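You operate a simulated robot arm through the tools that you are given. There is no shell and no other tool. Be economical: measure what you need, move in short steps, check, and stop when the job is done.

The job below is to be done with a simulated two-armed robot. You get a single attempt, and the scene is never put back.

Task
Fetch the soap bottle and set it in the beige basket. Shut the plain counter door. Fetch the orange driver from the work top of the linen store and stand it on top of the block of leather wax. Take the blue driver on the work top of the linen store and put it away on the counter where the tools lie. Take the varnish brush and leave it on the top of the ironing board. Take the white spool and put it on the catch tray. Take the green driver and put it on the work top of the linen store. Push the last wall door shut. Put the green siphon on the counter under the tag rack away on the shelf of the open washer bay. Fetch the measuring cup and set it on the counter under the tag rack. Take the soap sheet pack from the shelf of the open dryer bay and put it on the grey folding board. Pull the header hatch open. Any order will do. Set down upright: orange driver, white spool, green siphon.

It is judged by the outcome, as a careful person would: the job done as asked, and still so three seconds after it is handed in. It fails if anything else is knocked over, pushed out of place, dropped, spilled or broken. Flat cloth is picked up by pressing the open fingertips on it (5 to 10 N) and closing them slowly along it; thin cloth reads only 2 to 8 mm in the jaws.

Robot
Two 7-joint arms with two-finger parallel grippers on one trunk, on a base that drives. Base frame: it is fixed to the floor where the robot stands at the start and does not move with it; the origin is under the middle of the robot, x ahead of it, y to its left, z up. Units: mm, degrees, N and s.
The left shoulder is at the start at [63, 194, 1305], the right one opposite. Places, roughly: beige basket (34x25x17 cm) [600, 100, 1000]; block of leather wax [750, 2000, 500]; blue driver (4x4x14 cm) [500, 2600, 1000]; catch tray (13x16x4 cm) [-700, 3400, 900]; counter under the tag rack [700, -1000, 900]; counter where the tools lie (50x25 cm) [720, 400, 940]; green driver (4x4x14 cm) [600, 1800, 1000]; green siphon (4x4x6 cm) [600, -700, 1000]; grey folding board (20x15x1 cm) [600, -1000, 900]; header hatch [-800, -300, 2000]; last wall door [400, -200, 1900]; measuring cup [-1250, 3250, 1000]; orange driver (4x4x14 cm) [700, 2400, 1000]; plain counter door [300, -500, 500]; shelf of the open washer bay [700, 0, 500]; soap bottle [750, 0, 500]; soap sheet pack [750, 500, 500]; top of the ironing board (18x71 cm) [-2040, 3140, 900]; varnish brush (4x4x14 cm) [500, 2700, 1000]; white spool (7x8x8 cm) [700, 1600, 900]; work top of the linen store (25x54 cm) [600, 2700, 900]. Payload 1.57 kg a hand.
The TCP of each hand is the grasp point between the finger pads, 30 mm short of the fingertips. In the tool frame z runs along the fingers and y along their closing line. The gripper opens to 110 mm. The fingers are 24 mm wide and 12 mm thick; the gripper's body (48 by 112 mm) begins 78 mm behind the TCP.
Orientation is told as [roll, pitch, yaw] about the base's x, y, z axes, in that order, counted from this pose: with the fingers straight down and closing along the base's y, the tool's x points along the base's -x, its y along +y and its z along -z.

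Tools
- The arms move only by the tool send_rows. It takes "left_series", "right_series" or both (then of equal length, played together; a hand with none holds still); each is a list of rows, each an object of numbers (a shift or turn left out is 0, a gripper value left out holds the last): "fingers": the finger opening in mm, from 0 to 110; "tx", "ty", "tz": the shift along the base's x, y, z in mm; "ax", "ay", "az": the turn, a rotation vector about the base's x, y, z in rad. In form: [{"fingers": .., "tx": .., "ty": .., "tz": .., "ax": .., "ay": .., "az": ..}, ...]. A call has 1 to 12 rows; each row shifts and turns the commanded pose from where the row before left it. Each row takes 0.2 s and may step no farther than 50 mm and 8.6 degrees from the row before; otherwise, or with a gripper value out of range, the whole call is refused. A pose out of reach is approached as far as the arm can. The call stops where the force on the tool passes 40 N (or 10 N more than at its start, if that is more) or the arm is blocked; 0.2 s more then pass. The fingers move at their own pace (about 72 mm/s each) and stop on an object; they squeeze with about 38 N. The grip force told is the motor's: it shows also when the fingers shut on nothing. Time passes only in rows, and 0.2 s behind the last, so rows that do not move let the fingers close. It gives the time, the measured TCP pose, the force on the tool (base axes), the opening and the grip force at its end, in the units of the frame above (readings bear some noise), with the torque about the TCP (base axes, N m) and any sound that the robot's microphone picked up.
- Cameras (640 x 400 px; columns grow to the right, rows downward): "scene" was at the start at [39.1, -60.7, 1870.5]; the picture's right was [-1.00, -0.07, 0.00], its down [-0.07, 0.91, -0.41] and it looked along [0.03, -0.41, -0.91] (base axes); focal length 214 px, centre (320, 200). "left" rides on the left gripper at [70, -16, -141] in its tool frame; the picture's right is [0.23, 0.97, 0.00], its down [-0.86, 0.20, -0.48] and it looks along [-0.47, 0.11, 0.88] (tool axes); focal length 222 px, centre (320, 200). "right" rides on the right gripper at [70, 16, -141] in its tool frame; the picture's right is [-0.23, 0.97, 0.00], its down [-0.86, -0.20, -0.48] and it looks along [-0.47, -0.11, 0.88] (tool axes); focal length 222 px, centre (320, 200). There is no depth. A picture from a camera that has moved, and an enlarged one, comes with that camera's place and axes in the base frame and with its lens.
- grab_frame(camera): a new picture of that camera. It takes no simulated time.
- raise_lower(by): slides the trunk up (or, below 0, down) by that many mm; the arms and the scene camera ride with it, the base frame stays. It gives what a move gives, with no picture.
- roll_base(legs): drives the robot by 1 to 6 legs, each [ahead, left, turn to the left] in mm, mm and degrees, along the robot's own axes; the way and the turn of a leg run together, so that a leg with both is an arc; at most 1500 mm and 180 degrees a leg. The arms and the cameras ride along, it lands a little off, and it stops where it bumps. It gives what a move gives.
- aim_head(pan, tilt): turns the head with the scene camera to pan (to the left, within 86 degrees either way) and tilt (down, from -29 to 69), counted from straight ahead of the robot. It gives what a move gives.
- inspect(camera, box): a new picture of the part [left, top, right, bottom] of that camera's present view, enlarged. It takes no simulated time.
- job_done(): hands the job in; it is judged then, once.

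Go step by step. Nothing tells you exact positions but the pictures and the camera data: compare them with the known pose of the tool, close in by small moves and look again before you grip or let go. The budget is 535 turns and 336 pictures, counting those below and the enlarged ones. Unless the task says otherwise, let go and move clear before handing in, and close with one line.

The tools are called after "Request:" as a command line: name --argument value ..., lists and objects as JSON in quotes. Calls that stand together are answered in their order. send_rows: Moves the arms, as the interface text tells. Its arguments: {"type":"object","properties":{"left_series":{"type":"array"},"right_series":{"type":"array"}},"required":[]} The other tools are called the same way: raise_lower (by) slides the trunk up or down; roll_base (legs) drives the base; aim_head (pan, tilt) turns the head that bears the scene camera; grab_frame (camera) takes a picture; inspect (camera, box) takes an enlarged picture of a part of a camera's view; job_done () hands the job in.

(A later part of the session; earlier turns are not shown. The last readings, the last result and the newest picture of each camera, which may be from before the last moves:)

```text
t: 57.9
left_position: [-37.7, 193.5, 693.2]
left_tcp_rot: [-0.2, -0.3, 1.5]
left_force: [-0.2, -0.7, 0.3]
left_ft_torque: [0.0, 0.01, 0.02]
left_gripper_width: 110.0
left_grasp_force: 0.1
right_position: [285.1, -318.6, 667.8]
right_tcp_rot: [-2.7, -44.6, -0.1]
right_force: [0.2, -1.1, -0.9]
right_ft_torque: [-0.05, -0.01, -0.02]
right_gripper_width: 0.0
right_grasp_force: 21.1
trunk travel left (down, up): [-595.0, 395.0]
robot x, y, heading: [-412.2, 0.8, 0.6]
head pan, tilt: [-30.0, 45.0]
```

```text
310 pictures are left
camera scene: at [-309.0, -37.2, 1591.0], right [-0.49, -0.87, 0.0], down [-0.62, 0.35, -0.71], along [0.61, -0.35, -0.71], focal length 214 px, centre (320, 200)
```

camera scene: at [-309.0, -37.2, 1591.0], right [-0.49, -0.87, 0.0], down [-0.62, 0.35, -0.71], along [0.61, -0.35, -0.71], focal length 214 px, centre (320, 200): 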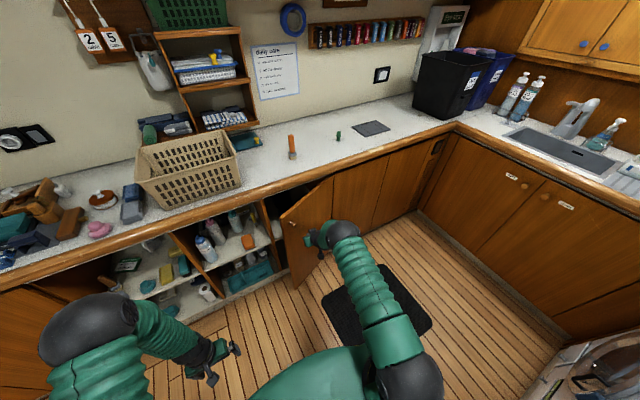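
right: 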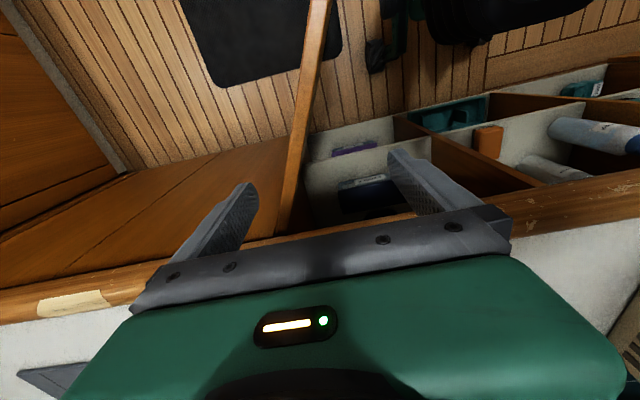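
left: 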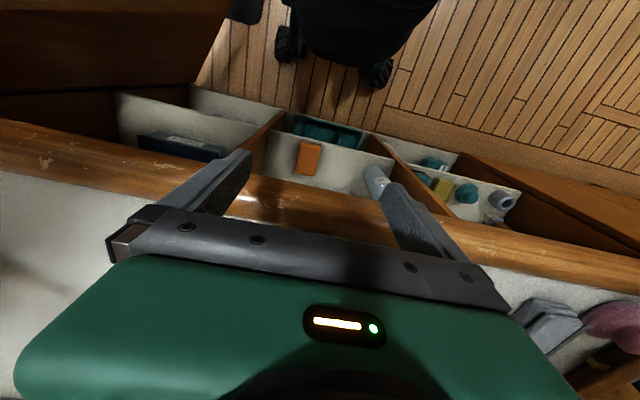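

The door is closing well. I drive forward to finish, pressing with the fingertips.

Request:
roll_base --legs '[[110, 0, 0]]'

Request:
send_rows --right_series '[{"tx": 12}, {"tx": 12}, {"tx": 12}, {"tx": 12}, {"tx": 12}, {"tx": 12}]'

Request:
grab_frame --camera "scene"

```text
t: 59.1
left_position: [74.4, 193.0, 693.8]
left_tcp_rot: [-0.1, -0.4, 1.4]
left_force: [0.3, 0.2, 0.0]
left_ft_torque: [0.02, -0.02, 0.0]
left_gripper_width: 109.9
left_grasp_force: 0.2
right_position: [397.8, -320.2, 670.4]
right_tcp_rot: [-2.6, -44.6, -0.2]
right_force: [-0.7, 0.3, 0.7]
right_ft_torque: [0.0, -0.04, 0.0]
right_gripper_width: 0.0
right_grasp_force: 21.2
trunk travel left (down, up): [-595.0, 395.0]
robot x, y, heading: [-299.7, -1.1, 0.4]
head pan, tilt: [-30.0, 45.0]
```

```text
t: 59.9
left_position: [70.5, 193.8, 696.4]
left_tcp_rot: [-0.2, -0.6, 1.3]
left_force: [0.3, 0.4, -0.3]
left_ft_torque: [0.0, 0.02, 0.03]
left_gripper_width: 110.1
left_grasp_force: 0.1
right_position: [415.3, -320.0, 665.7]
right_tcp_rot: [-2.9, -43.4, -0.3]
right_force: [-36.5, 3.1, 25.5]
right_ft_torque: [0.01, 0.6, 0.03]
right_gripper_width: 0.0
right_grasp_force: 21.1
trunk travel left (down, up): [-595.0, 395.0]
robot x, y, heading: [-304.1, -0.3, 0.2]
head pan, tilt: [-30.0, 45.0]
stopped in row 3 (right hand): the force on the tool passed its limit at 48 N (the readings are from after the stop); the commanded pose is now the measured one
```

```text
309 pictures are left
camera scene: at [-205.5, -34.5, 1592.0], right [-0.5, -0.87, 0.0], down [-0.61, 0.35, -0.71], along [0.62, -0.35, -0.71], focal length 214 px, centre (320, 200)
```

scene: 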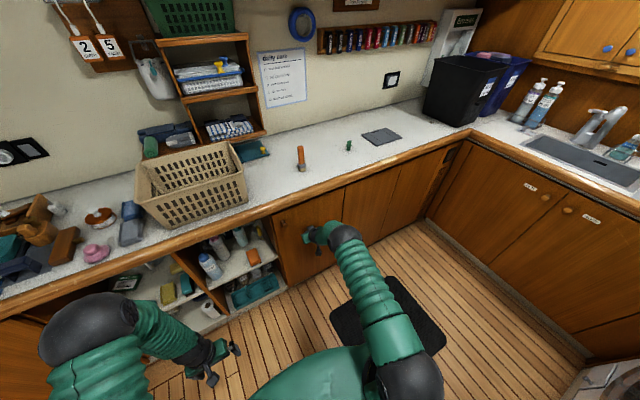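

Request:
inspect --camera "scene" --box '[240, 150, 440, 275]'

```text
3.20 times, centred on (340, 212) of scene
camera zoom: at [-205.5, -34.5, 1592.0], right [-0.5, -0.87, 0.0], down [-0.61, 0.35, -0.71], along [0.62, -0.35, -0.71], focal length 686 px, centre (256, 160)
```

zoom: 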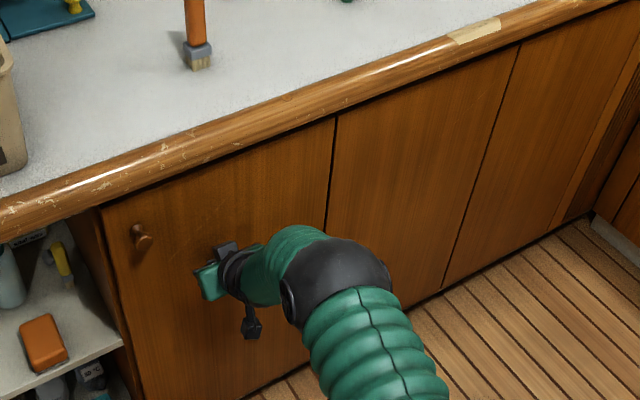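

The plain door looks flush. I retreat the right hand and take a closer look at the bay from straight in front.

Request:
send_rows --right_series '[{"tx": -45}, {"tx": -45}, {"tx": -45}, {"ty": -45, "tx": -20}, {"ty": -45, "tx": -20}, {"ty": -45}, {"ty": -30}]'

Request:
send_rows --left_series '[{"ty": 40, "tx": -20}, {"ty": 40, "tx": -20}, {"ty": 40, "tx": -20}, {"ty": 40, "tx": -20}, {"ty": 40}]'

Request:
raise_lower --by -300

Request:
aim_head --pan 15 --tilt 40

Request:
grab_frame --camera "scene"

```text
t: 61.5
left_position: [72.6, 192.8, 694.2]
left_tcp_rot: [-0.1, -0.4, 1.3]
left_force: [-0.1, 0.7, 0.2]
left_ft_torque: [0.01, 0.0, -0.02]
left_gripper_width: 109.7
left_grasp_force: 0.1
right_position: [245.8, -487.3, 665.1]
right_tcp_rot: [-2.6, -43.5, -0.5]
right_force: [-0.9, -0.1, -0.1]
right_ft_torque: [-0.01, 0.0, 0.03]
right_gripper_width: 0.0
right_grasp_force: 21.4
trunk travel left (down, up): [-595.0, 395.0]
robot x, y, heading: [-302.8, 0.2, 0.3]
head pan, tilt: [-30.0, 45.0]
```

```text
t: 62.6
left_position: [-6.0, 396.3, 693.4]
left_tcp_rot: [-0.2, -0.4, 1.3]
left_force: [-1.2, 0.4, 0.5]
left_ft_torque: [-0.03, -0.02, 0.01]
left_gripper_width: 109.9
left_grasp_force: 0.1
right_position: [245.9, -485.1, 665.4]
right_tcp_rot: [-2.8, -43.7, -0.2]
right_force: [0.1, 0.5, 0.0]
right_ft_torque: [-0.03, 0.0, -0.01]
right_gripper_width: 0.0
right_grasp_force: 21.5
trunk travel left (down, up): [-595.0, 395.0]
robot x, y, heading: [-305.9, 4.6, 0.4]
head pan, tilt: [-30.0, 45.0]
```

```text
t: 65.7
left_position: [-5.6, 395.3, 395.2]
left_tcp_rot: [-0.1, -0.5, 1.2]
left_force: [-0.6, -0.4, 0.2]
left_ft_torque: [0.01, -0.01, 0.02]
left_gripper_width: 110.3
left_grasp_force: 0.0
right_position: [245.5, -485.3, 366.2]
right_tcp_rot: [-2.7, -43.6, -0.4]
right_force: [0.2, 0.3, 0.3]
right_ft_torque: [-0.02, 0.05, 0.02]
right_gripper_width: 0.0
right_grasp_force: 21.2
trunk travel left (down, up): [-295.0, 695.0]
robot x, y, heading: [-302.3, -3.6, 0.3]
head pan, tilt: [-30.0, 45.0]
```

```text
t: 66.8
left_position: [-5.5, 394.5, 393.9]
left_tcp_rot: [0.0, -0.4, 1.3]
left_force: [-1.2, 0.2, 0.9]
left_ft_torque: [0.01, 0.01, 0.01]
left_gripper_width: 110.1
left_grasp_force: 0.0
right_position: [244.6, -486.0, 364.9]
right_tcp_rot: [-2.7, -43.6, -0.4]
right_force: [0.0, 0.2, -0.1]
right_ft_torque: [0.05, -0.02, 0.01]
right_gripper_width: 0.0
right_grasp_force: 21.2
trunk travel left (down, up): [-295.0, 695.0]
robot x, y, heading: [-300.8, -3.7, 0.2]
head pan, tilt: [15.0, 40.0]
```

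```text
307 pictures are left
camera scene: at [-187.8, 25.3, 1298.4], right [0.26, -0.96, 0.0], down [-0.62, -0.17, -0.76], along [0.74, 0.2, -0.64], focal length 214 px, centre (320, 200)
```

scene: 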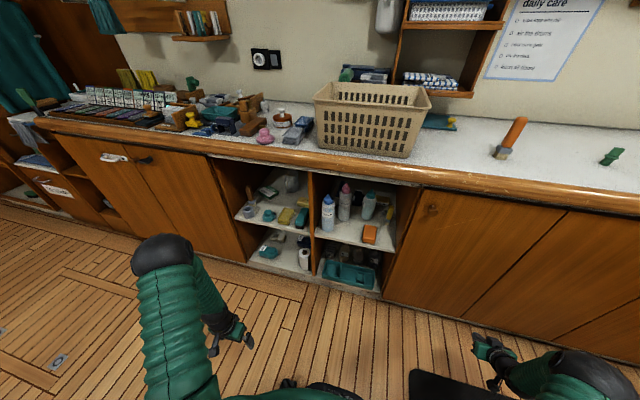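

The plain door is flush. I zoom into the bays and on the small green object on the counter.

Request:
inspect --camera "scene" --box '[300, 170, 420, 245]'

Request:
inspect --camera "scene" --box '[210, 155, 322, 225]'

Request:
inspect --camera "scene" --box '[480, 100, 640, 200]'

```text
5.33 times, centred on (360, 208) of scene
camera zoom: at [-187.8, 25.3, 1298.4], right [0.26, -0.96, 0.0], down [-0.62, -0.17, -0.76], along [0.74, 0.2, -0.64], focal length 1144 px, centre (107, 160)
```

zoom: 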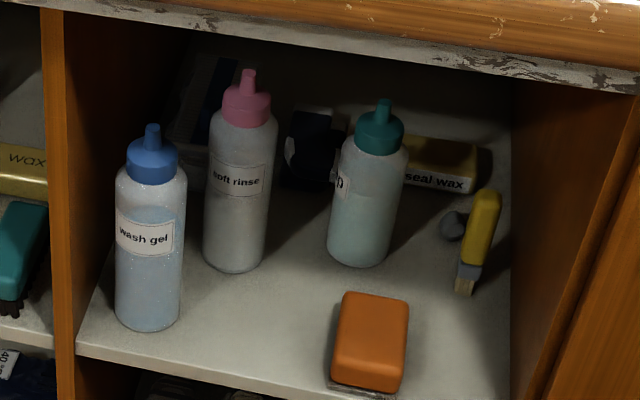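

```text
5.71 times, centred on (266, 190) of scene
camera zoom: at [-187.8, 25.3, 1298.4], right [0.26, -0.96, 0.0], down [-0.62, -0.17, -0.76], along [0.74, 0.2, -0.64], focal length 1226 px, centre (629, 257)
```

zoom: 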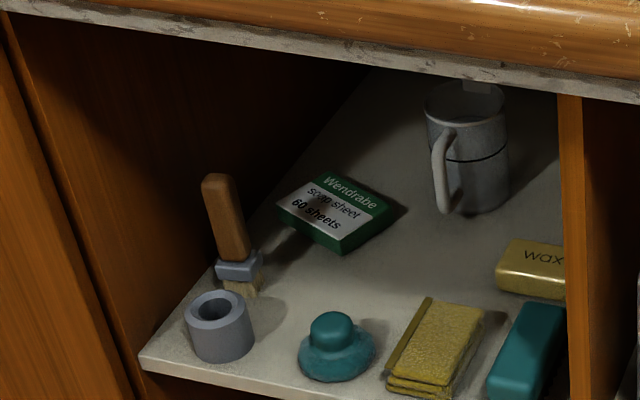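

```text
4.00 times, centred on (560, 150) of scene
camera zoom: at [-187.8, 25.3, 1298.4], right [0.26, -0.96, 0.0], down [-0.62, -0.17, -0.76], along [0.74, 0.2, -0.64], focal length 858 px, centre (-640, 400)
```

zoom: 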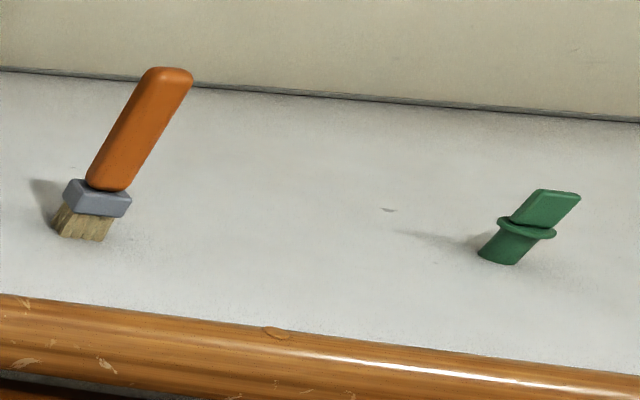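

I read labels: "wash gel", "soft rinse" and a teal-capped bottle whose label ends in "p", which I take as the soap at about (712, 0), cap at z 601–633. The soap sheet pack is in the left bay, and the siphon stands upright on the counter. I bring the right hand in and position the base for the bottle.

Request:
raise_lower --by 100

Request:
send_rows --right_series '[{"tx": -40, "ty": 25, "tz": 25}, {"tx": -40, "ty": 25, "tz": 25}, {"tx": -30, "ty": 30, "tz": 25}, {"tx": -30, "ty": 30, "tz": 25, "ay": -0.05}, {"tx": -20, "ty": 30, "tz": 25, "ay": -0.05}, {"tx": -20, "ty": 30, "tz": 15, "ay": -0.06}, {"ty": 30, "ay": -0.06}, {"ty": 20, "ay": -0.06}]'

```text
t: 68.1
left_position: [-5.4, 394.6, 494.2]
left_tcp_rot: [0.0, -0.3, 1.3]
left_force: [0.6, -0.4, 0.5]
left_ft_torque: [0.03, -0.02, 0.01]
left_gripper_width: 110.1
left_grasp_force: 0.0
right_position: [245.2, -485.8, 465.5]
right_tcp_rot: [-2.7, -43.6, -0.5]
right_force: [-1.1, -0.5, -0.3]
right_ft_torque: [0.0, -0.03, 0.0]
right_gripper_width: 0.2
right_grasp_force: 21.4
trunk travel left (down, up): [-395.0, 595.0]
robot x, y, heading: [-302.9, 2.6, 0.2]
head pan, tilt: [15.0, 40.0]
```

```text
refused: row 1 steps farther than a row can; nothing moved
```

Request:
send_rows --right_series '[{"tx": -35, "ty": 25, "tz": 15}, {"tx": -35, "ty": 25, "tz": 15}, {"tx": -30, "ty": 30, "tz": 15}, {"tx": -30, "ty": 30, "tz": 15, "ay": -0.05}, {"tx": -20, "ty": 30, "tz": 20, "ay": -0.05}, {"tx": -20, "ty": 30, "tz": 20, "ay": -0.06}, {"ty": 30, "ay": -0.06, "tz": 20}, {"ty": 20, "ay": -0.06, "tz": 20}, {"fingers": 110}]'

Request:
roll_base --legs '[[0, 200, 0]]'

Request:
aim_head --pan -10 --tilt 25

Request:
grab_frame --camera "scene"

Request:
grab_frame --camera "right"

```text
t: 70.1
left_position: [-6.5, 394.2, 494.1]
left_tcp_rot: [-0.1, -0.3, 1.2]
left_force: [-0.5, -0.4, 0.6]
left_ft_torque: [-0.02, 0.03, -0.06]
left_gripper_width: 109.9
left_grasp_force: 0.0
right_position: [93.2, -277.6, 576.8]
right_tcp_rot: [-2.5, -59.7, -0.4]
right_force: [0.0, -0.6, -0.2]
right_ft_torque: [-0.01, 0.02, 0.02]
right_gripper_width: 52.7
right_grasp_force: 0.1
right hand out of reach, approached as far as the arm can: row 7, 8
trunk travel left (down, up): [-395.0, 595.0]
robot x, y, heading: [-301.2, -2.4, 0.3]
head pan, tilt: [15.0, 40.0]
```

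```text
t: 71.7
left_position: [-5.8, 593.9, 497.0]
left_tcp_rot: [0.2, -0.4, 1.3]
left_force: [-0.8, -0.7, -0.3]
left_ft_torque: [0.03, 0.04, 0.02]
left_gripper_width: 109.7
left_grasp_force: 0.1
right_position: [92.1, -79.7, 574.2]
right_tcp_rot: [-1.8, -59.7, -1.2]
right_force: [-0.3, -1.2, 0.0]
right_ft_torque: [0.04, -0.04, -0.01]
right_gripper_width: 109.9
right_grasp_force: 0.1
trunk travel left (down, up): [-395.0, 595.0]
robot x, y, heading: [-301.6, 206.9, 0.3]
head pan, tilt: [15.0, 40.0]
```

```text
t: 72.6
left_position: [-6.1, 598.2, 494.2]
left_tcp_rot: [-0.3, -0.5, 1.3]
left_force: [0.1, -0.5, -1.5]
left_ft_torque: [0.05, 0.0, -0.02]
left_gripper_width: 110.3
left_grasp_force: 0.1
right_position: [91.8, -75.4, 577.6]
right_tcp_rot: [-2.8, -59.6, -0.4]
right_force: [-0.1, 0.1, -0.2]
right_ft_torque: [-0.05, -0.01, -0.02]
right_gripper_width: 109.9
right_grasp_force: 0.0
trunk travel left (down, up): [-395.0, 595.0]
robot x, y, heading: [-301.4, 202.3, 0.1]
head pan, tilt: [-10.0, 25.0]
```

```text
303 pictures are left
camera scene: at [-180.1, 192.7, 1421.7], right [-0.17, -0.99, 0.0], down [-0.42, 0.07, -0.91], along [0.89, -0.15, -0.42], focal length 214 px, centre (320, 200)
```

scene: 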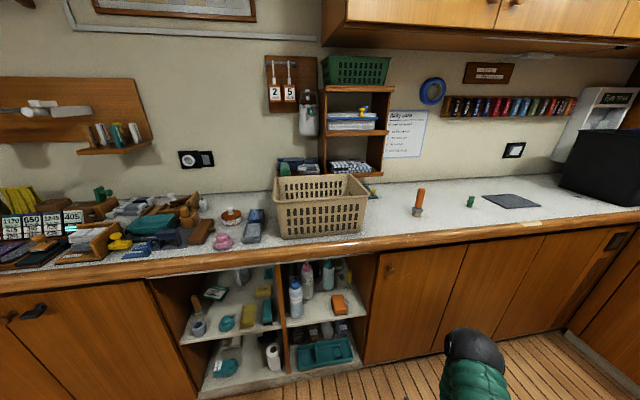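

```text
302 pictures are left
camera right: at [-64.2, -50.6, 586.4], right [0.16, 0.97, 0.17], down [0.01, -0.18, 0.98], along [0.99, -0.16, -0.04], focal length 222 px, centre (320, 200)
```

right: 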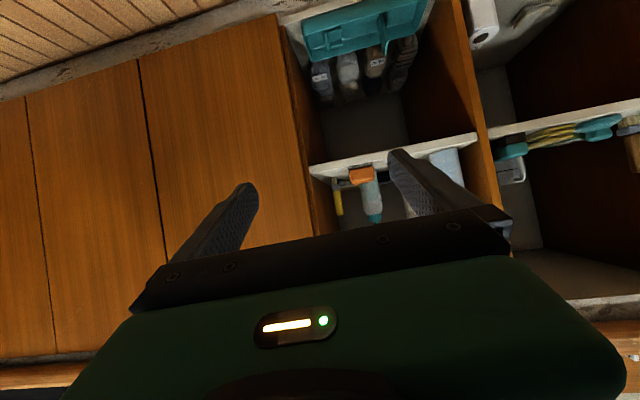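

In the hand view (upside down) the teal-capped bottle stands behind the orange box. I line up the hand and drive closer.

Request:
send_rows --right_series '[{"ty": 25, "tz": 12, "tx": 20}, {"ty": 25, "tz": 12, "tx": 20}, {"ty": 22, "tz": 12, "tx": 20}]'

Request:
roll_base --legs '[[230, 0, 0]]'

Request:
grab_frame --camera "right"

Request:
inspect --camera "scene" --box '[160, 200, 480, 400]'

```text
t: 73.4
left_position: [-7.4, 598.0, 494.9]
left_tcp_rot: [-0.3, -0.5, 1.3]
left_force: [0.4, 0.4, -0.5]
left_ft_torque: [0.01, 0.0, 0.0]
left_gripper_width: 109.9
left_grasp_force: 0.0
right_position: [154.5, -3.3, 608.3]
right_tcp_rot: [-2.7, -59.7, -0.5]
right_force: [-0.4, 0.1, 0.2]
right_ft_torque: [0.02, -0.02, 0.0]
right_gripper_width: 109.9
right_grasp_force: 0.1
right hand out of reach, approached as far as the arm can: row 1
trunk travel left (down, up): [-395.0, 595.0]
robot x, y, heading: [-306.3, 202.0, 0.1]
head pan, tilt: [-10.0, 25.0]
```

```text
t: 75.1
left_position: [221.2, 600.9, 493.4]
left_tcp_rot: [-0.1, -0.4, 1.8]
left_force: [0.6, -0.1, 0.1]
left_ft_torque: [-0.01, 0.0, -0.01]
left_gripper_width: 109.9
left_grasp_force: 0.0
right_position: [387.3, 0.3, 606.9]
right_tcp_rot: [-2.6, -59.7, -0.3]
right_force: [0.0, -0.4, -0.6]
right_ft_torque: [0.01, 0.01, 0.04]
right_gripper_width: 109.9
right_grasp_force: 0.1
trunk travel left (down, up): [-395.0, 595.0]
robot x, y, heading: [-73.3, 204.2, 0.7]
head pan, tilt: [-10.0, 25.0]
```

```text
301 pictures are left
camera right: at [231.3, 24.2, 617.0], right [0.16, 0.97, 0.17], down [0.01, -0.18, 0.98], along [0.99, -0.15, -0.04], focal length 222 px, centre (320, 200)
```

right: 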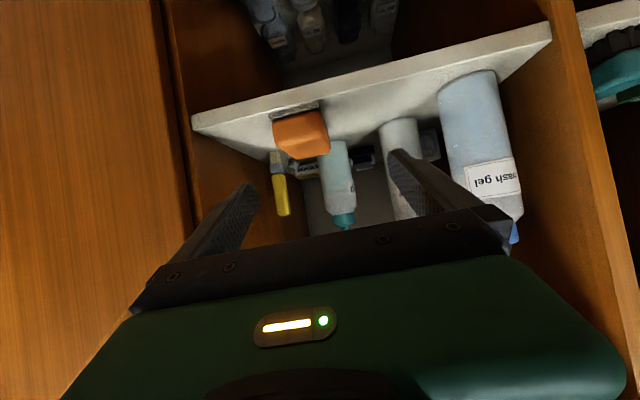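

```text
2.00 times, centred on (320, 300) of scene
camera zoom: at [52.4, 192.7, 1421.6], right [-0.16, -0.99, 0.0], down [-0.42, 0.07, -0.91], along [0.89, -0.15, -0.43], focal length 429 px, centre (320, 0)
```

zoom: 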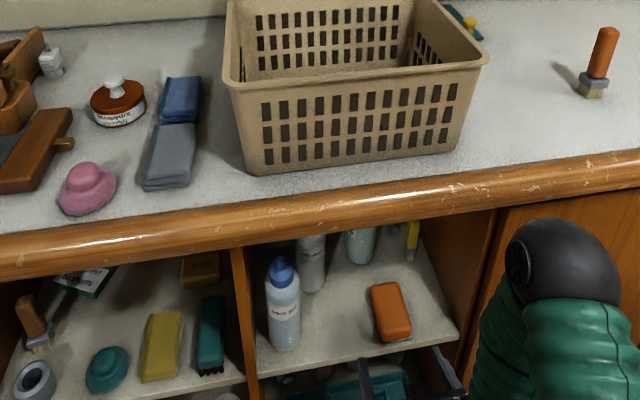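

I put the bottle at about (712, -6) with the cap around z 605–640. I raise the hand a bit and drive 110 mm closer, then reach in.

Request:
send_rows --right_series '[{"tz": 8, "ty": -3}, {"tz": 8, "ty": -3}]'

Request:
roll_base --legs '[[110, 0, 0]]'

Request:
send_rows --right_series '[{"tx": 30}, {"tx": 30}, {"tx": 30}]'

Request:
grab_frame --camera "right"

```text
t: 75.7
left_position: [221.7, 601.8, 494.4]
left_tcp_rot: [-0.2, -0.6, 1.6]
left_force: [0.8, 0.1, -0.6]
left_ft_torque: [-0.02, -0.01, -0.02]
left_gripper_width: 109.7
left_grasp_force: 0.0
right_position: [390.1, -3.5, 621.6]
right_tcp_rot: [-2.7, -59.7, -0.1]
right_force: [0.7, 0.1, -0.9]
right_ft_torque: [0.03, 0.0, 0.0]
right_gripper_width: 110.3
right_grasp_force: 0.1
right hand out of reach, approached as far as the arm can: row 2
trunk travel left (down, up): [-395.0, 595.0]
robot x, y, heading: [-73.2, 203.5, 0.7]
head pan, tilt: [-10.0, 25.0]
```

```text
t: 76.9
left_position: [331.7, 602.8, 494.4]
left_tcp_rot: [-0.2, -0.4, 1.5]
left_force: [-0.4, 0.5, -0.5]
left_ft_torque: [0.01, 0.01, 0.02]
left_gripper_width: 110.1
left_grasp_force: 0.0
right_position: [499.8, -3.2, 621.0]
right_tcp_rot: [-2.5, -59.8, -0.3]
right_force: [0.3, -0.6, 0.0]
right_ft_torque: [0.01, -0.01, 0.01]
right_gripper_width: 110.1
right_grasp_force: 0.1
trunk travel left (down, up): [-395.0, 595.0]
robot x, y, heading: [35.7, 207.4, 0.3]
head pan, tilt: [-10.0, 25.0]
```

```text
t: 77.7
left_position: [325.8, 600.9, 500.1]
left_tcp_rot: [-0.1, -1.0, 1.7]
left_force: [0.6, -0.3, 0.8]
left_ft_torque: [-0.01, -0.03, -0.02]
left_gripper_width: 110.2
left_grasp_force: 0.1
right_position: [582.3, -7.6, 627.9]
right_tcp_rot: [-2.5, -60.2, -0.6]
right_force: [-0.2, -0.7, 0.4]
right_ft_torque: [0.06, -0.04, 0.01]
right_gripper_width: 110.3
right_grasp_force: 0.1
trunk travel left (down, up): [-395.0, 595.0]
robot x, y, heading: [37.1, 203.4, 0.6]
head pan, tilt: [-10.0, 25.0]
```

```text
299 pictures are left
camera right: at [425.6, 16.7, 635.2], right [0.16, 0.97, 0.18], down [0.0, -0.18, 0.98], along [0.99, -0.15, -0.03], focal length 222 px, centre (320, 200)
```

right: 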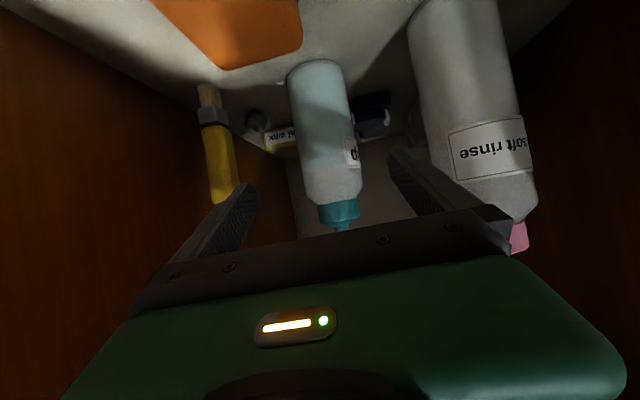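

The bottle sits between the fingers; the cap is roughly 24 mm above the grasp line. I raise slightly and close in.

Request:
send_rows --right_series '[{"tz": 15, "ty": 5}, {"tx": 20, "tz": 5}, {"tx": 20}, {"tx": 20}, {"tx": 20}, {}]'

Request:
grab_frame --camera "right"

```text
t: 79.3
left_position: [319.6, 593.4, 503.5]
left_tcp_rot: [-0.3, -1.4, 0.7]
left_force: [0.7, -0.8, -0.1]
left_ft_torque: [-0.01, 0.0, 0.03]
left_gripper_width: 110.1
left_grasp_force: 0.0
right_position: [608.0, -9.7, 624.5]
right_tcp_rot: [-2.6, -54.8, -0.9]
right_force: [-0.8, -0.6, 0.5]
right_ft_torque: [0.02, 0.03, 0.03]
right_gripper_width: 110.0
right_grasp_force: 0.1
trunk travel left (down, up): [-395.0, 595.0]
robot x, y, heading: [29.5, 202.1, -0.3]
head pan, tilt: [-10.0, 25.0]
stopped in row 6 (right hand): the arm was blocked; the commanded pose is now the measured one
```

```text
298 pictures are left
camera right: at [453.4, 13.5, 646.9], right [0.18, 0.97, 0.16], down [0.09, -0.18, 0.98], along [0.98, -0.16, -0.12], focal length 222 px, centre (320, 200)
```

right: 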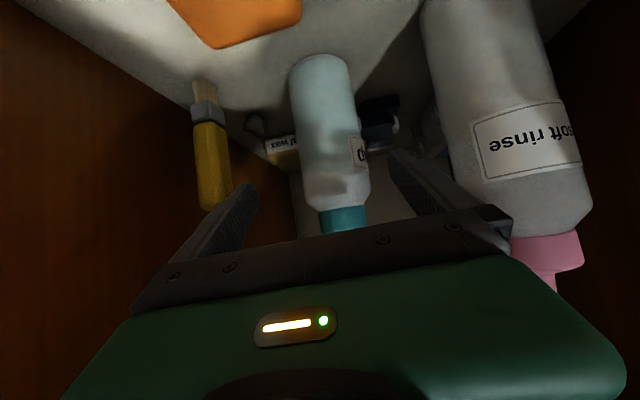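

The arm got blocked, likely against the counter trim. I look at where it touches.

Request:
aim_head --pan -25 --tilt 50

Request:
grab_frame --camera "scene"

```text
t: 80.2
left_position: [320.5, 594.1, 503.9]
left_tcp_rot: [0.0, -1.5, 0.8]
left_force: [-0.3, 0.3, 0.1]
left_ft_torque: [0.0, 0.02, 0.04]
left_gripper_width: 109.8
left_grasp_force: 0.1
right_position: [611.4, -9.5, 625.3]
right_tcp_rot: [-2.2, -55.5, -1.0]
right_force: [-0.4, 0.6, 0.1]
right_ft_torque: [-0.01, -0.01, 0.03]
right_gripper_width: 110.0
right_grasp_force: 0.0
trunk travel left (down, up): [-395.0, 595.0]
robot x, y, heading: [31.9, 203.3, -0.1]
head pan, tilt: [-25.0, 50.0]
```

```text
297 pictures are left
camera scene: at [80.7, 163.3, 1388.9], right [-0.42, -0.91, -0.02], down [-0.67, 0.33, -0.67], along [0.61, -0.27, -0.75], focal length 214 px, centre (320, 200)
```

scene: 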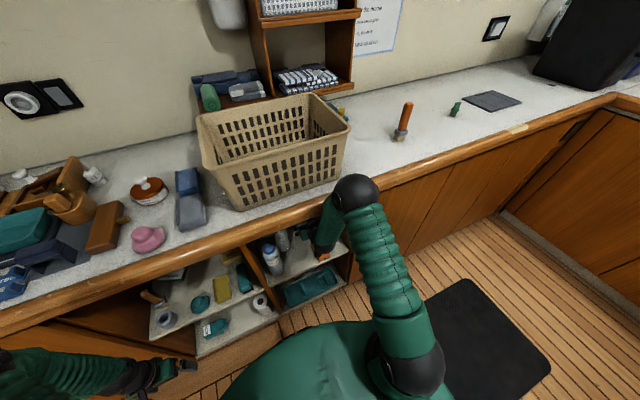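

The elbow rides above the counter lip. I back out, lower the trunk so the arm comes from below, and go in flatter.

Request:
roll_base --legs '[[-230, 0, 0]]'

Request:
raise_lower --by -280

Request:
send_rows --right_series '[{"tz": 30, "ay": -0.03}, {"tz": 30, "ay": -0.03}, {"tz": 30, "ay": -0.03}, {"tz": 30, "ay": -0.03}, {"tz": 30, "ay": -0.03}, {"tz": 30, "ay": -0.03}, {"tz": 30}, {"tz": 30}, {"tz": 30}, {"tz": 20}]'

```text
t: 80.9
left_position: [325.7, 592.7, 491.6]
left_tcp_rot: [-0.7, -0.1, 0.4]
left_force: [1.0, -0.2, -0.9]
left_ft_torque: [0.03, -0.03, -0.03]
left_gripper_width: 109.8
left_grasp_force: 0.1
right_position: [611.4, -14.9, 615.6]
right_tcp_rot: [-3.5, -54.0, -0.6]
right_force: [0.4, -0.1, 0.4]
right_ft_torque: [0.0, -0.04, 0.02]
right_gripper_width: 109.7
right_grasp_force: 0.1
trunk travel left (down, up): [-395.0, 595.0]
robot x, y, heading: [22.3, 198.9, -0.5]
head pan, tilt: [-25.0, 50.0]
stopped in leg 1: the robot was blocked; the commanded pose is now the measured one
```

```text
t: 82.0
left_position: [336.8, 596.4, 407.4]
left_tcp_rot: [-0.6, 0.8, 0.7]
left_force: [0.2, -1.0, 0.1]
left_ft_torque: [0.03, -0.02, -0.06]
left_gripper_width: 110.0
left_grasp_force: 0.1
right_position: [630.1, -0.6, 529.3]
right_tcp_rot: [-2.7, -53.8, -0.3]
right_force: [-62.8, -6.2, 73.7]
right_ft_torque: [3.6, 0.37, 3.53]
right_gripper_width: 100.3
right_grasp_force: 0.1
trunk travel left (down, up): [-316.0, 674.0]
robot x, y, heading: [24.6, 199.8, -0.1]
head pan, tilt: [-25.0, 50.0]
stopped: the force on the tool passed its limit at 246 N (the readings are from after the stop); the commanded pose is now the measured one
```

```text
t: 84.2
left_position: [337.5, 594.3, 414.4]
left_tcp_rot: [-0.2, 0.6, 0.7]
left_force: [0.1, 0.1, -2.1]
left_ft_torque: [0.0, 0.01, 0.03]
left_gripper_width: 110.2
left_grasp_force: 0.0
right_position: [574.4, -5.9, 736.2]
right_tcp_rot: [-2.1, -53.5, -1.1]
right_force: [-35.2, -5.0, -30.6]
right_ft_torque: [0.43, -7.65, 0.92]
right_gripper_width: 110.1
right_grasp_force: 0.0
trunk travel left (down, up): [-316.0, 674.0]
robot x, y, heading: [23.7, 201.2, 0.1]
head pan, tilt: [-25.0, 50.0]
stopped in row 10 (right hand): the arm was blocked; the commanded pose is now the measured one
```

The retreat was blocked and the following moves pressed on something inside the bay. I look right away.

Request:
grab_frame --camera "right"

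Request:
grab_frame --camera "scene"

```text
296 pictures are left
camera right: at [420.8, 18.7, 762.6], right [0.18, 0.97, 0.16], down [0.12, -0.18, 0.98], along [0.98, -0.16, -0.15], focal length 222 px, centre (320, 200)
```

right: 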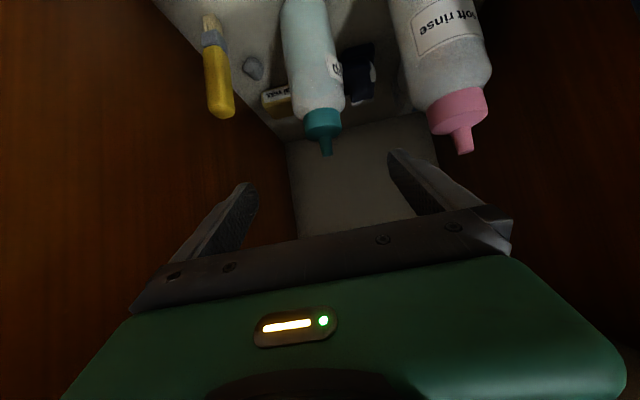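

```text
295 pictures are left
camera scene: at [127.0, 169.2, 1308.7], right [-0.43, -0.91, 0.0], down [-0.69, 0.33, -0.64], along [0.58, -0.27, -0.77], focal length 214 px, centre (320, 200)
```

scene: 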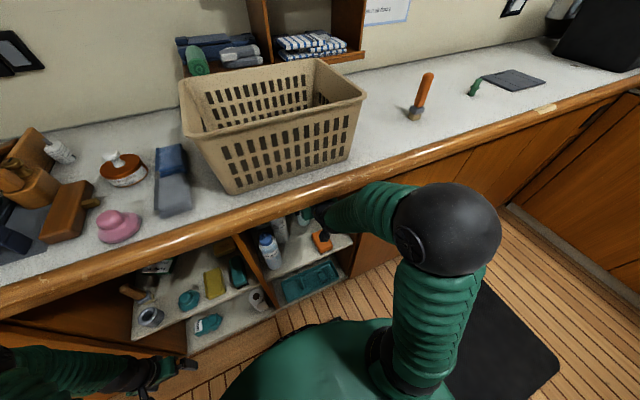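

The bottles still stand and the orange box seems in place; the hand is against the counter's underside. I ease it down and draw it out slowly.

Request:
send_rows --right_series '[{"tz": -20}, {"tz": -20}, {"tz": -20}, {"tz": -20}, {"tx": -20}, {"tx": -20}, {"tx": -20}]'

Request:
grab_frame --camera "right"

```text
t: 85.8
left_position: [340.1, 596.6, 407.9]
left_tcp_rot: [-0.4, 1.0, 0.7]
left_force: [-0.1, -0.3, 0.6]
left_ft_torque: [0.0, 0.02, -0.01]
left_gripper_width: 109.9
left_grasp_force: 0.0
right_position: [527.8, -1.7, 655.1]
right_tcp_rot: [-2.3, -53.9, -0.7]
right_force: [-0.3, -0.3, 0.1]
right_ft_torque: [-0.03, -0.01, 0.04]
right_gripper_width: 110.0
right_grasp_force: 0.0
right hand out of reach, approached as far as the arm can: row 7
trunk travel left (down, up): [-316.0, 674.0]
robot x, y, heading: [23.5, 206.0, -0.1]
head pan, tilt: [-25.0, 50.0]
```

```text
294 pictures are left
camera right: at [373.5, 22.6, 680.4], right [0.18, 0.97, 0.16], down [0.11, -0.18, 0.98], along [0.98, -0.16, -0.14], focal length 222 px, centre (320, 200)
```

right: 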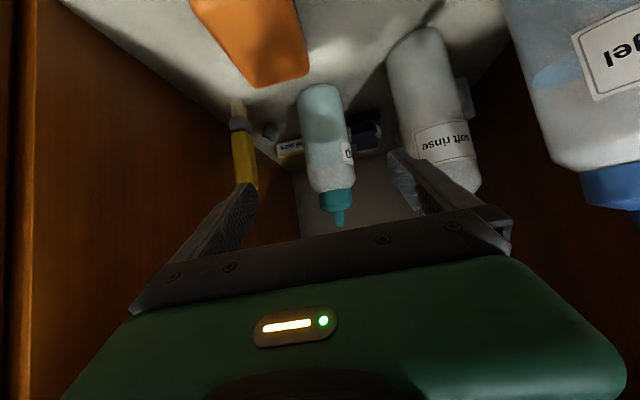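

All bottles still stand. I drive back now that the hand is free.

Request:
roll_base --legs '[[-200, 0, 0]]'

```text
t: 87.4
left_position: [137.3, 596.3, 408.6]
left_tcp_rot: [-0.4, 0.8, 0.7]
left_force: [0.7, 1.2, 0.5]
left_ft_torque: [-0.01, -0.01, 0.0]
left_gripper_width: 110.1
left_grasp_force: 0.0
right_position: [326.4, 0.5, 656.7]
right_tcp_rot: [-2.4, -54.1, -0.6]
right_force: [-0.4, -1.4, 0.5]
right_ft_torque: [-0.01, 0.02, -0.01]
right_gripper_width: 110.1
right_grasp_force: 0.1
trunk travel left (down, up): [-316.0, 674.0]
robot x, y, heading: [-175.3, 205.2, -0.2]
head pan, tilt: [-25.0, 50.0]
```

Request:
raise_lower --by -190

Request:
send_rows --right_series '[{"tz": 30, "tx": 10, "ay": -0.03}, {"tz": 30, "tx": 10, "ay": -0.03}, {"tz": 30, "tx": 10, "ay": -0.03}, {"tz": 30, "ay": -0.03}, {"tz": 30, "ay": -0.03}, {"tz": 30, "ay": -0.03}]'

Request:
grab_frame --camera "scene"

Request:
grab_frame --camera "right"

```text
t: 89.5
left_position: [137.3, 596.7, 218.1]
left_tcp_rot: [-0.4, 0.8, 0.8]
left_force: [0.8, 0.3, 0.6]
left_ft_torque: [0.0, 0.04, 0.02]
left_gripper_width: 110.1
left_grasp_force: 0.1
right_position: [327.2, -1.5, 465.1]
right_tcp_rot: [-2.5, -54.0, -0.7]
right_force: [0.3, 0.0, 0.4]
right_ft_torque: [0.0, -0.01, -0.01]
right_gripper_width: 109.9
right_grasp_force: 0.1
trunk travel left (down, up): [-126.0, 864.0]
robot x, y, heading: [-178.5, 206.3, -0.3]
head pan, tilt: [-25.0, 50.0]
```

```text
t: 90.8
left_position: [136.0, 597.4, 219.2]
left_tcp_rot: [-0.4, 0.9, 0.8]
left_force: [-0.7, -0.8, -0.7]
left_ft_torque: [-0.01, -0.01, -0.02]
left_gripper_width: 110.0
left_grasp_force: 0.1
right_position: [357.8, 0.5, 645.3]
right_tcp_rot: [-2.2, -64.1, -0.6]
right_force: [-0.9, -0.3, -0.3]
right_ft_torque: [0.0, -0.04, 0.0]
right_gripper_width: 109.8
right_grasp_force: 0.2
trunk travel left (down, up): [-126.0, 864.0]
robot x, y, heading: [-173.0, 202.1, 0.1]
head pan, tilt: [-25.0, 50.0]
```

```text
293 pictures are left
camera scene: at [-71.6, 174.2, 1115.6], right [-0.42, -0.91, 0.0], down [-0.69, 0.32, -0.64], along [0.58, -0.27, -0.77], focal length 214 px, centre (320, 200)
```

scene: 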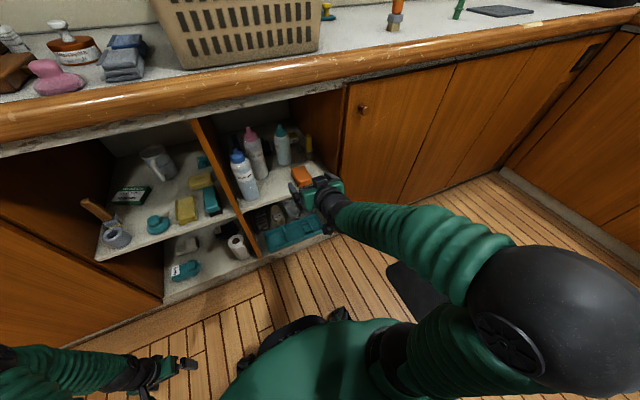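

```text
292 pictures are left
camera right: at [200.5, 23.7, 642.2], right [0.15, 0.97, 0.19], down [-0.07, -0.18, 0.98], along [0.99, -0.16, 0.04], focal length 222 px, centre (320, 200)
```

right: 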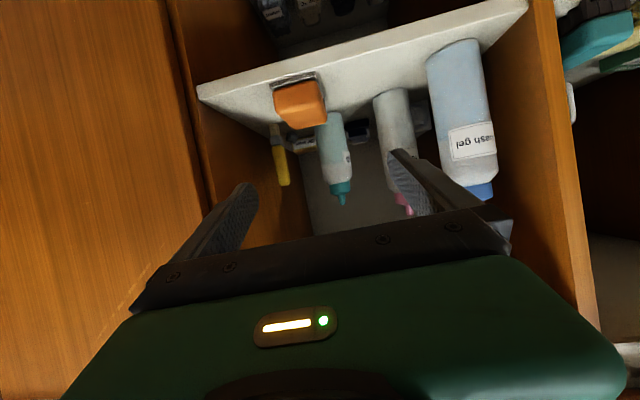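

The arm now comes from below, and the cap aligns with the grasp axis. I drive in 200 mm.

Request:
send_rows --right_series '[{"ty": -6}]'

Request:
roll_base --legs '[[200, 0, 0]]'

Request:
grab_frame --camera "right"

```text
t: 91.2
left_position: [137.3, 596.5, 217.3]
left_tcp_rot: [-0.4, 0.8, 0.8]
left_force: [0.2, -0.3, -0.1]
left_ft_torque: [0.01, 0.04, -0.03]
left_gripper_width: 109.8
left_grasp_force: 0.1
right_position: [357.7, -6.8, 644.5]
right_tcp_rot: [-2.1, -64.3, -0.7]
right_force: [0.9, 0.2, -1.1]
right_ft_torque: [-0.02, 0.0, 0.0]
right_gripper_width: 110.2
right_grasp_force: 0.1
trunk travel left (down, up): [-126.0, 864.0]
robot x, y, heading: [-174.5, 201.6, -0.3]
head pan, tilt: [-25.0, 50.0]
```

```text
t: 92.9
left_position: [338.6, 598.7, 218.8]
left_tcp_rot: [-0.4, 1.1, 1.2]
left_force: [-0.6, -0.2, 0.3]
left_ft_torque: [0.01, -0.01, 0.0]
left_gripper_width: 110.0
left_grasp_force: 0.0
right_position: [563.1, -2.4, 645.0]
right_tcp_rot: [-2.2, -64.2, -0.5]
right_force: [0.1, 0.3, 0.3]
right_ft_torque: [0.03, 0.04, -0.01]
right_gripper_width: 109.8
right_grasp_force: 0.0
trunk travel left (down, up): [-126.0, 864.0]
robot x, y, heading: [32.5, 202.7, 0.2]
head pan, tilt: [-25.0, 50.0]
```

```text
291 pictures are left
camera right: at [405.4, 20.7, 641.6], right [0.14, 0.97, 0.19], down [-0.07, -0.18, 0.98], along [0.99, -0.15, 0.04], focal length 222 px, centre (320, 200)
```

right: 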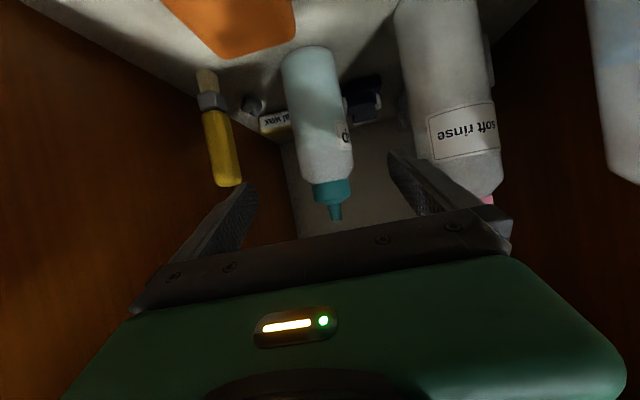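

The bottle lines up. I advance 140 mm to the bottle cap.

Request:
send_rows --right_series '[{"tx": 20}, {"tx": 20}, {"tx": 20}, {"tx": 20}, {"tx": 20}, {}]'

Request:
grab_frame --camera "right"

```text
t: 94.3
left_position: [338.4, 600.5, 218.8]
left_tcp_rot: [-0.5, 1.0, 1.2]
left_force: [-0.4, 0.4, 0.1]
left_ft_torque: [0.0, -0.05, 0.02]
left_gripper_width: 110.0
left_grasp_force: 0.0
right_position: [660.8, -2.5, 645.7]
right_tcp_rot: [-2.2, -64.3, -0.4]
right_force: [0.8, -0.2, -0.7]
right_ft_torque: [-0.01, 0.02, 0.0]
right_gripper_width: 110.0
right_grasp_force: 0.2
trunk travel left (down, up): [-126.0, 864.0]
robot x, y, heading: [30.6, 202.7, 0.4]
head pan, tilt: [-25.0, 50.0]
```

```text
290 pictures are left
camera right: at [503.8, 20.5, 643.1], right [0.14, 0.97, 0.19], down [-0.07, -0.18, 0.98], along [0.99, -0.15, 0.04], focal length 222 px, centre (320, 200)
```

right: 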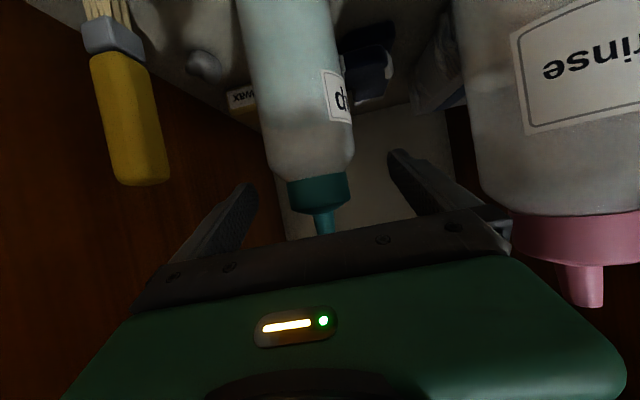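

The cap is almost between the pads; 20 mm more, then I close.

Request:
send_rows --right_series '[{"tx": 20}, {"fingers": 30}, {"fingers": 30}, {"fingers": 30}, {"fingers": 30}]'

Request:
grab_frame --camera "right"

```text
t: 95.5
left_position: [337.8, 600.5, 217.7]
left_tcp_rot: [-0.4, 0.9, 1.2]
left_force: [1.1, 0.7, -0.2]
left_ft_torque: [0.02, -0.01, -0.01]
left_gripper_width: 109.9
left_grasp_force: 0.1
right_position: [680.3, -2.2, 648.3]
right_tcp_rot: [-2.2, -64.4, -0.5]
right_force: [2.6, -1.2, 4.7]
right_ft_torque: [0.02, -0.01, 0.01]
right_gripper_width: 35.1
right_grasp_force: 10.7
trunk travel left (down, up): [-126.0, 864.0]
robot x, y, heading: [29.9, 199.0, 0.3]
head pan, tilt: [-25.0, 50.0]
```

```text
289 pictures are left
camera right: at [523.8, 20.1, 644.4], right [0.14, 0.97, 0.19], down [-0.07, -0.18, 0.98], along [0.99, -0.15, 0.04], focal length 222 px, centre (320, 200)
```

right: 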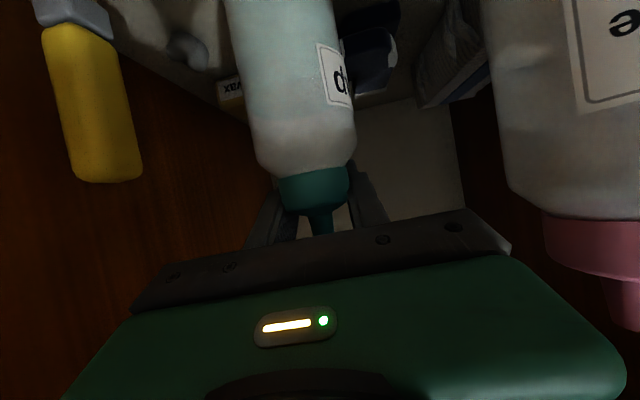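

The grip is on the cap at 35 mm. I tighten and lift slightly to test.

Request:
send_rows --right_series '[{"fingers": 0}, {"fingers": 0}, {"tz": 10}, {"tz": 10}, {"tz": 5}]'

Request:
grab_frame --camera "right"

```text
t: 96.7
left_position: [338.3, 598.0, 218.4]
left_tcp_rot: [-0.4, 0.9, 1.2]
left_force: [-0.8, 0.7, 0.2]
left_ft_torque: [0.03, -0.01, 0.0]
left_gripper_width: 110.1
left_grasp_force: 0.1
right_position: [681.0, -1.8, 669.7]
right_tcp_rot: [-2.2, -64.2, -0.4]
right_force: [-0.4, 0.8, -3.4]
right_ft_torque: [0.02, -0.03, 0.03]
right_gripper_width: 33.3
right_grasp_force: 38.3
trunk travel left (down, up): [-126.0, 864.0]
robot x, y, heading: [25.7, 203.5, 0.3]
head pan, tilt: [-25.0, 50.0]
```

```text
288 pictures are left
camera right: at [524.6, 21.1, 666.9], right [0.14, 0.97, 0.19], down [-0.07, -0.18, 0.98], along [0.99, -0.15, 0.04], focal length 222 px, centre (320, 200)
```

right: 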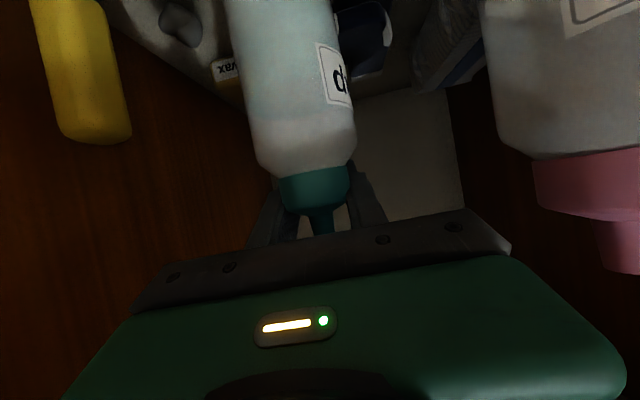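

The bottle is lifted cleanly. I back it out, shifting left so it clears the orange box.

Request:
send_rows --right_series '[{"tz": 10}, {"tx": -15, "ty": 8}, {"tx": -15, "ty": 12}, {"tx": -15, "ty": 12, "tz": 5}, {"tx": -15, "ty": 12}, {"tx": -20, "ty": 6}, {"tx": -20}, {"tx": -20}, {"tx": -20}, {"tx": -20}]'

Request:
grab_frame --camera "right"

Request:
grab_frame --camera "scene"

```text
t: 98.9
left_position: [337.2, 599.1, 218.4]
left_tcp_rot: [-0.4, 0.9, 1.2]
left_force: [-0.1, 1.1, -0.5]
left_ft_torque: [0.0, -0.03, 0.01]
left_gripper_width: 109.9
left_grasp_force: 0.0
right_position: [522.1, 47.0, 684.8]
right_tcp_rot: [-2.2, -64.3, -0.6]
right_force: [0.5, -1.4, -1.6]
right_ft_torque: [0.0, -0.02, -0.01]
right_gripper_width: 32.8
right_grasp_force: 37.9
trunk travel left (down, up): [-126.0, 864.0]
robot x, y, heading: [29.8, 203.9, 0.1]
head pan, tilt: [-25.0, 50.0]
```

```text
287 pictures are left
camera right: at [365.2, 70.6, 681.9], right [0.14, 0.97, 0.19], down [-0.07, -0.18, 0.98], along [0.99, -0.15, 0.04], focal length 222 px, centre (320, 200)
```

right: 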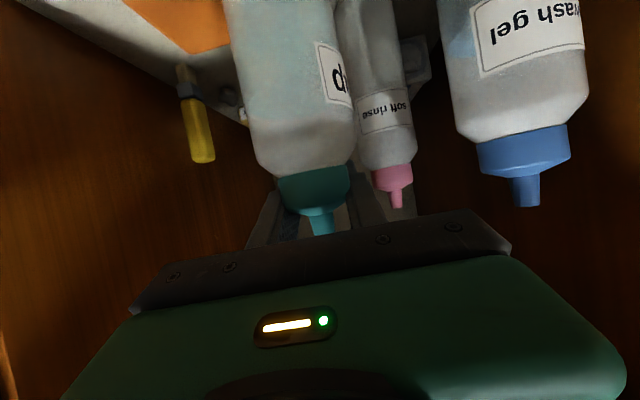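

```text
286 pictures are left
camera scene: at [132.0, 175.1, 1115.6], right [-0.42, -0.91, 0.0], down [-0.7, 0.32, -0.64], along [0.58, -0.27, -0.77], focal length 214 px, centre (320, 200)
```

scene: 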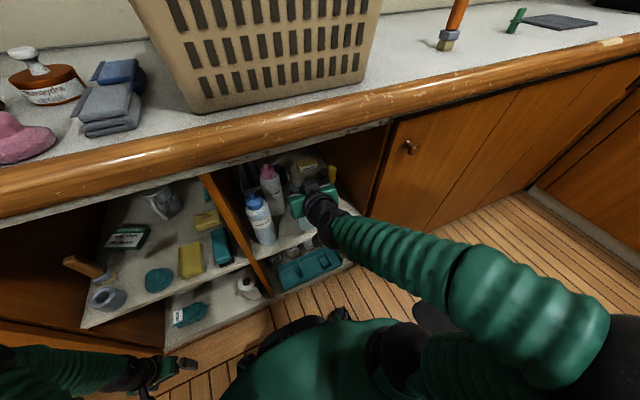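

The bottle is out. I drive back and raise the trunk to bring it above the counter.

Request:
roll_base --legs '[[-220, 0, 0]]'

Request:
raise_lower --by 390

Request:
raise_lower --by 210

Request:
aim_head --pan 0 --tilt 40

Request:
grab_frame --camera "scene"

```text
t: 100.6
left_position: [113.8, 598.2, 218.5]
left_tcp_rot: [-0.4, 0.9, 1.2]
left_force: [1.2, 0.4, -0.2]
left_ft_torque: [0.03, 0.0, -0.02]
left_gripper_width: 110.0
left_grasp_force: 0.0
right_position: [297.6, 46.0, 686.1]
right_tcp_rot: [-2.1, -64.4, -0.6]
right_force: [-0.3, -0.7, -3.1]
right_ft_torque: [-0.01, -0.1, 0.0]
right_gripper_width: 33.1
right_grasp_force: 37.6
trunk travel left (down, up): [-126.0, 864.0]
robot x, y, heading: [-196.0, 199.9, -0.1]
head pan, tilt: [-25.0, 50.0]
```

```text
t: 104.3
left_position: [115.3, 597.4, 607.9]
left_tcp_rot: [-0.4, 0.9, 1.1]
left_force: [0.4, 0.5, -0.2]
left_ft_torque: [0.0, 0.0, 0.0]
left_gripper_width: 110.2
left_grasp_force: 0.1
right_position: [297.8, 46.7, 1075.6]
right_tcp_rot: [-2.2, -64.3, -0.4]
right_force: [-0.1, 0.3, -2.7]
right_ft_torque: [0.01, -0.07, 0.0]
right_gripper_width: 32.4
right_grasp_force: 38.5
trunk travel left (down, up): [-516.0, 474.0]
robot x, y, heading: [-196.2, 198.8, 0.2]
head pan, tilt: [-25.0, 50.0]
```

```text
t: 106.6
left_position: [115.6, 597.0, 818.2]
left_tcp_rot: [-0.4, 0.9, 1.1]
left_force: [0.1, -0.5, -0.2]
left_ft_torque: [0.05, -0.01, -0.02]
left_gripper_width: 109.9
left_grasp_force: 0.1
right_position: [297.9, 46.7, 1286.0]
right_tcp_rot: [-2.2, -64.2, -0.5]
right_force: [0.6, -0.2, -3.0]
right_ft_torque: [0.03, -0.04, 0.01]
right_gripper_width: 31.7
right_grasp_force: 38.3
trunk travel left (down, up): [-726.0, 264.0]
robot x, y, heading: [-193.5, 200.8, 0.1]
head pan, tilt: [-25.0, 50.0]
```

```text
t: 107.5
left_position: [115.3, 598.1, 818.1]
left_tcp_rot: [-0.5, 0.9, 1.1]
left_force: [0.0, 0.6, -0.2]
left_ft_torque: [0.03, 0.0, -0.01]
left_gripper_width: 110.0
left_grasp_force: 0.1
right_position: [297.9, 47.4, 1285.2]
right_tcp_rot: [-2.1, -64.3, -0.4]
right_force: [0.4, -0.6, -1.3]
right_ft_torque: [0.01, -0.04, 0.0]
right_gripper_width: 31.4
right_grasp_force: 37.6
trunk travel left (down, up): [-726.0, 264.0]
robot x, y, heading: [-193.9, 197.2, 0.5]
head pan, tilt: [0.0, 40.0]
```

```text
285 pictures are left
camera scene: at [-76.1, 207.2, 1729.7], right [0.0, -1.0, 0.0], down [-0.64, 0.0, -0.76], along [0.76, 0.0, -0.64], focal length 214 px, centre (320, 200)
```

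scene: 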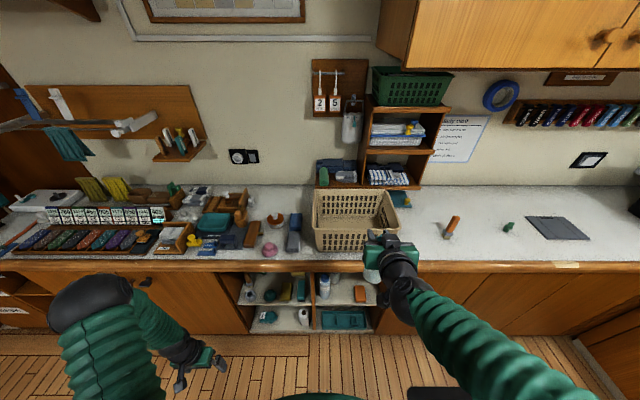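

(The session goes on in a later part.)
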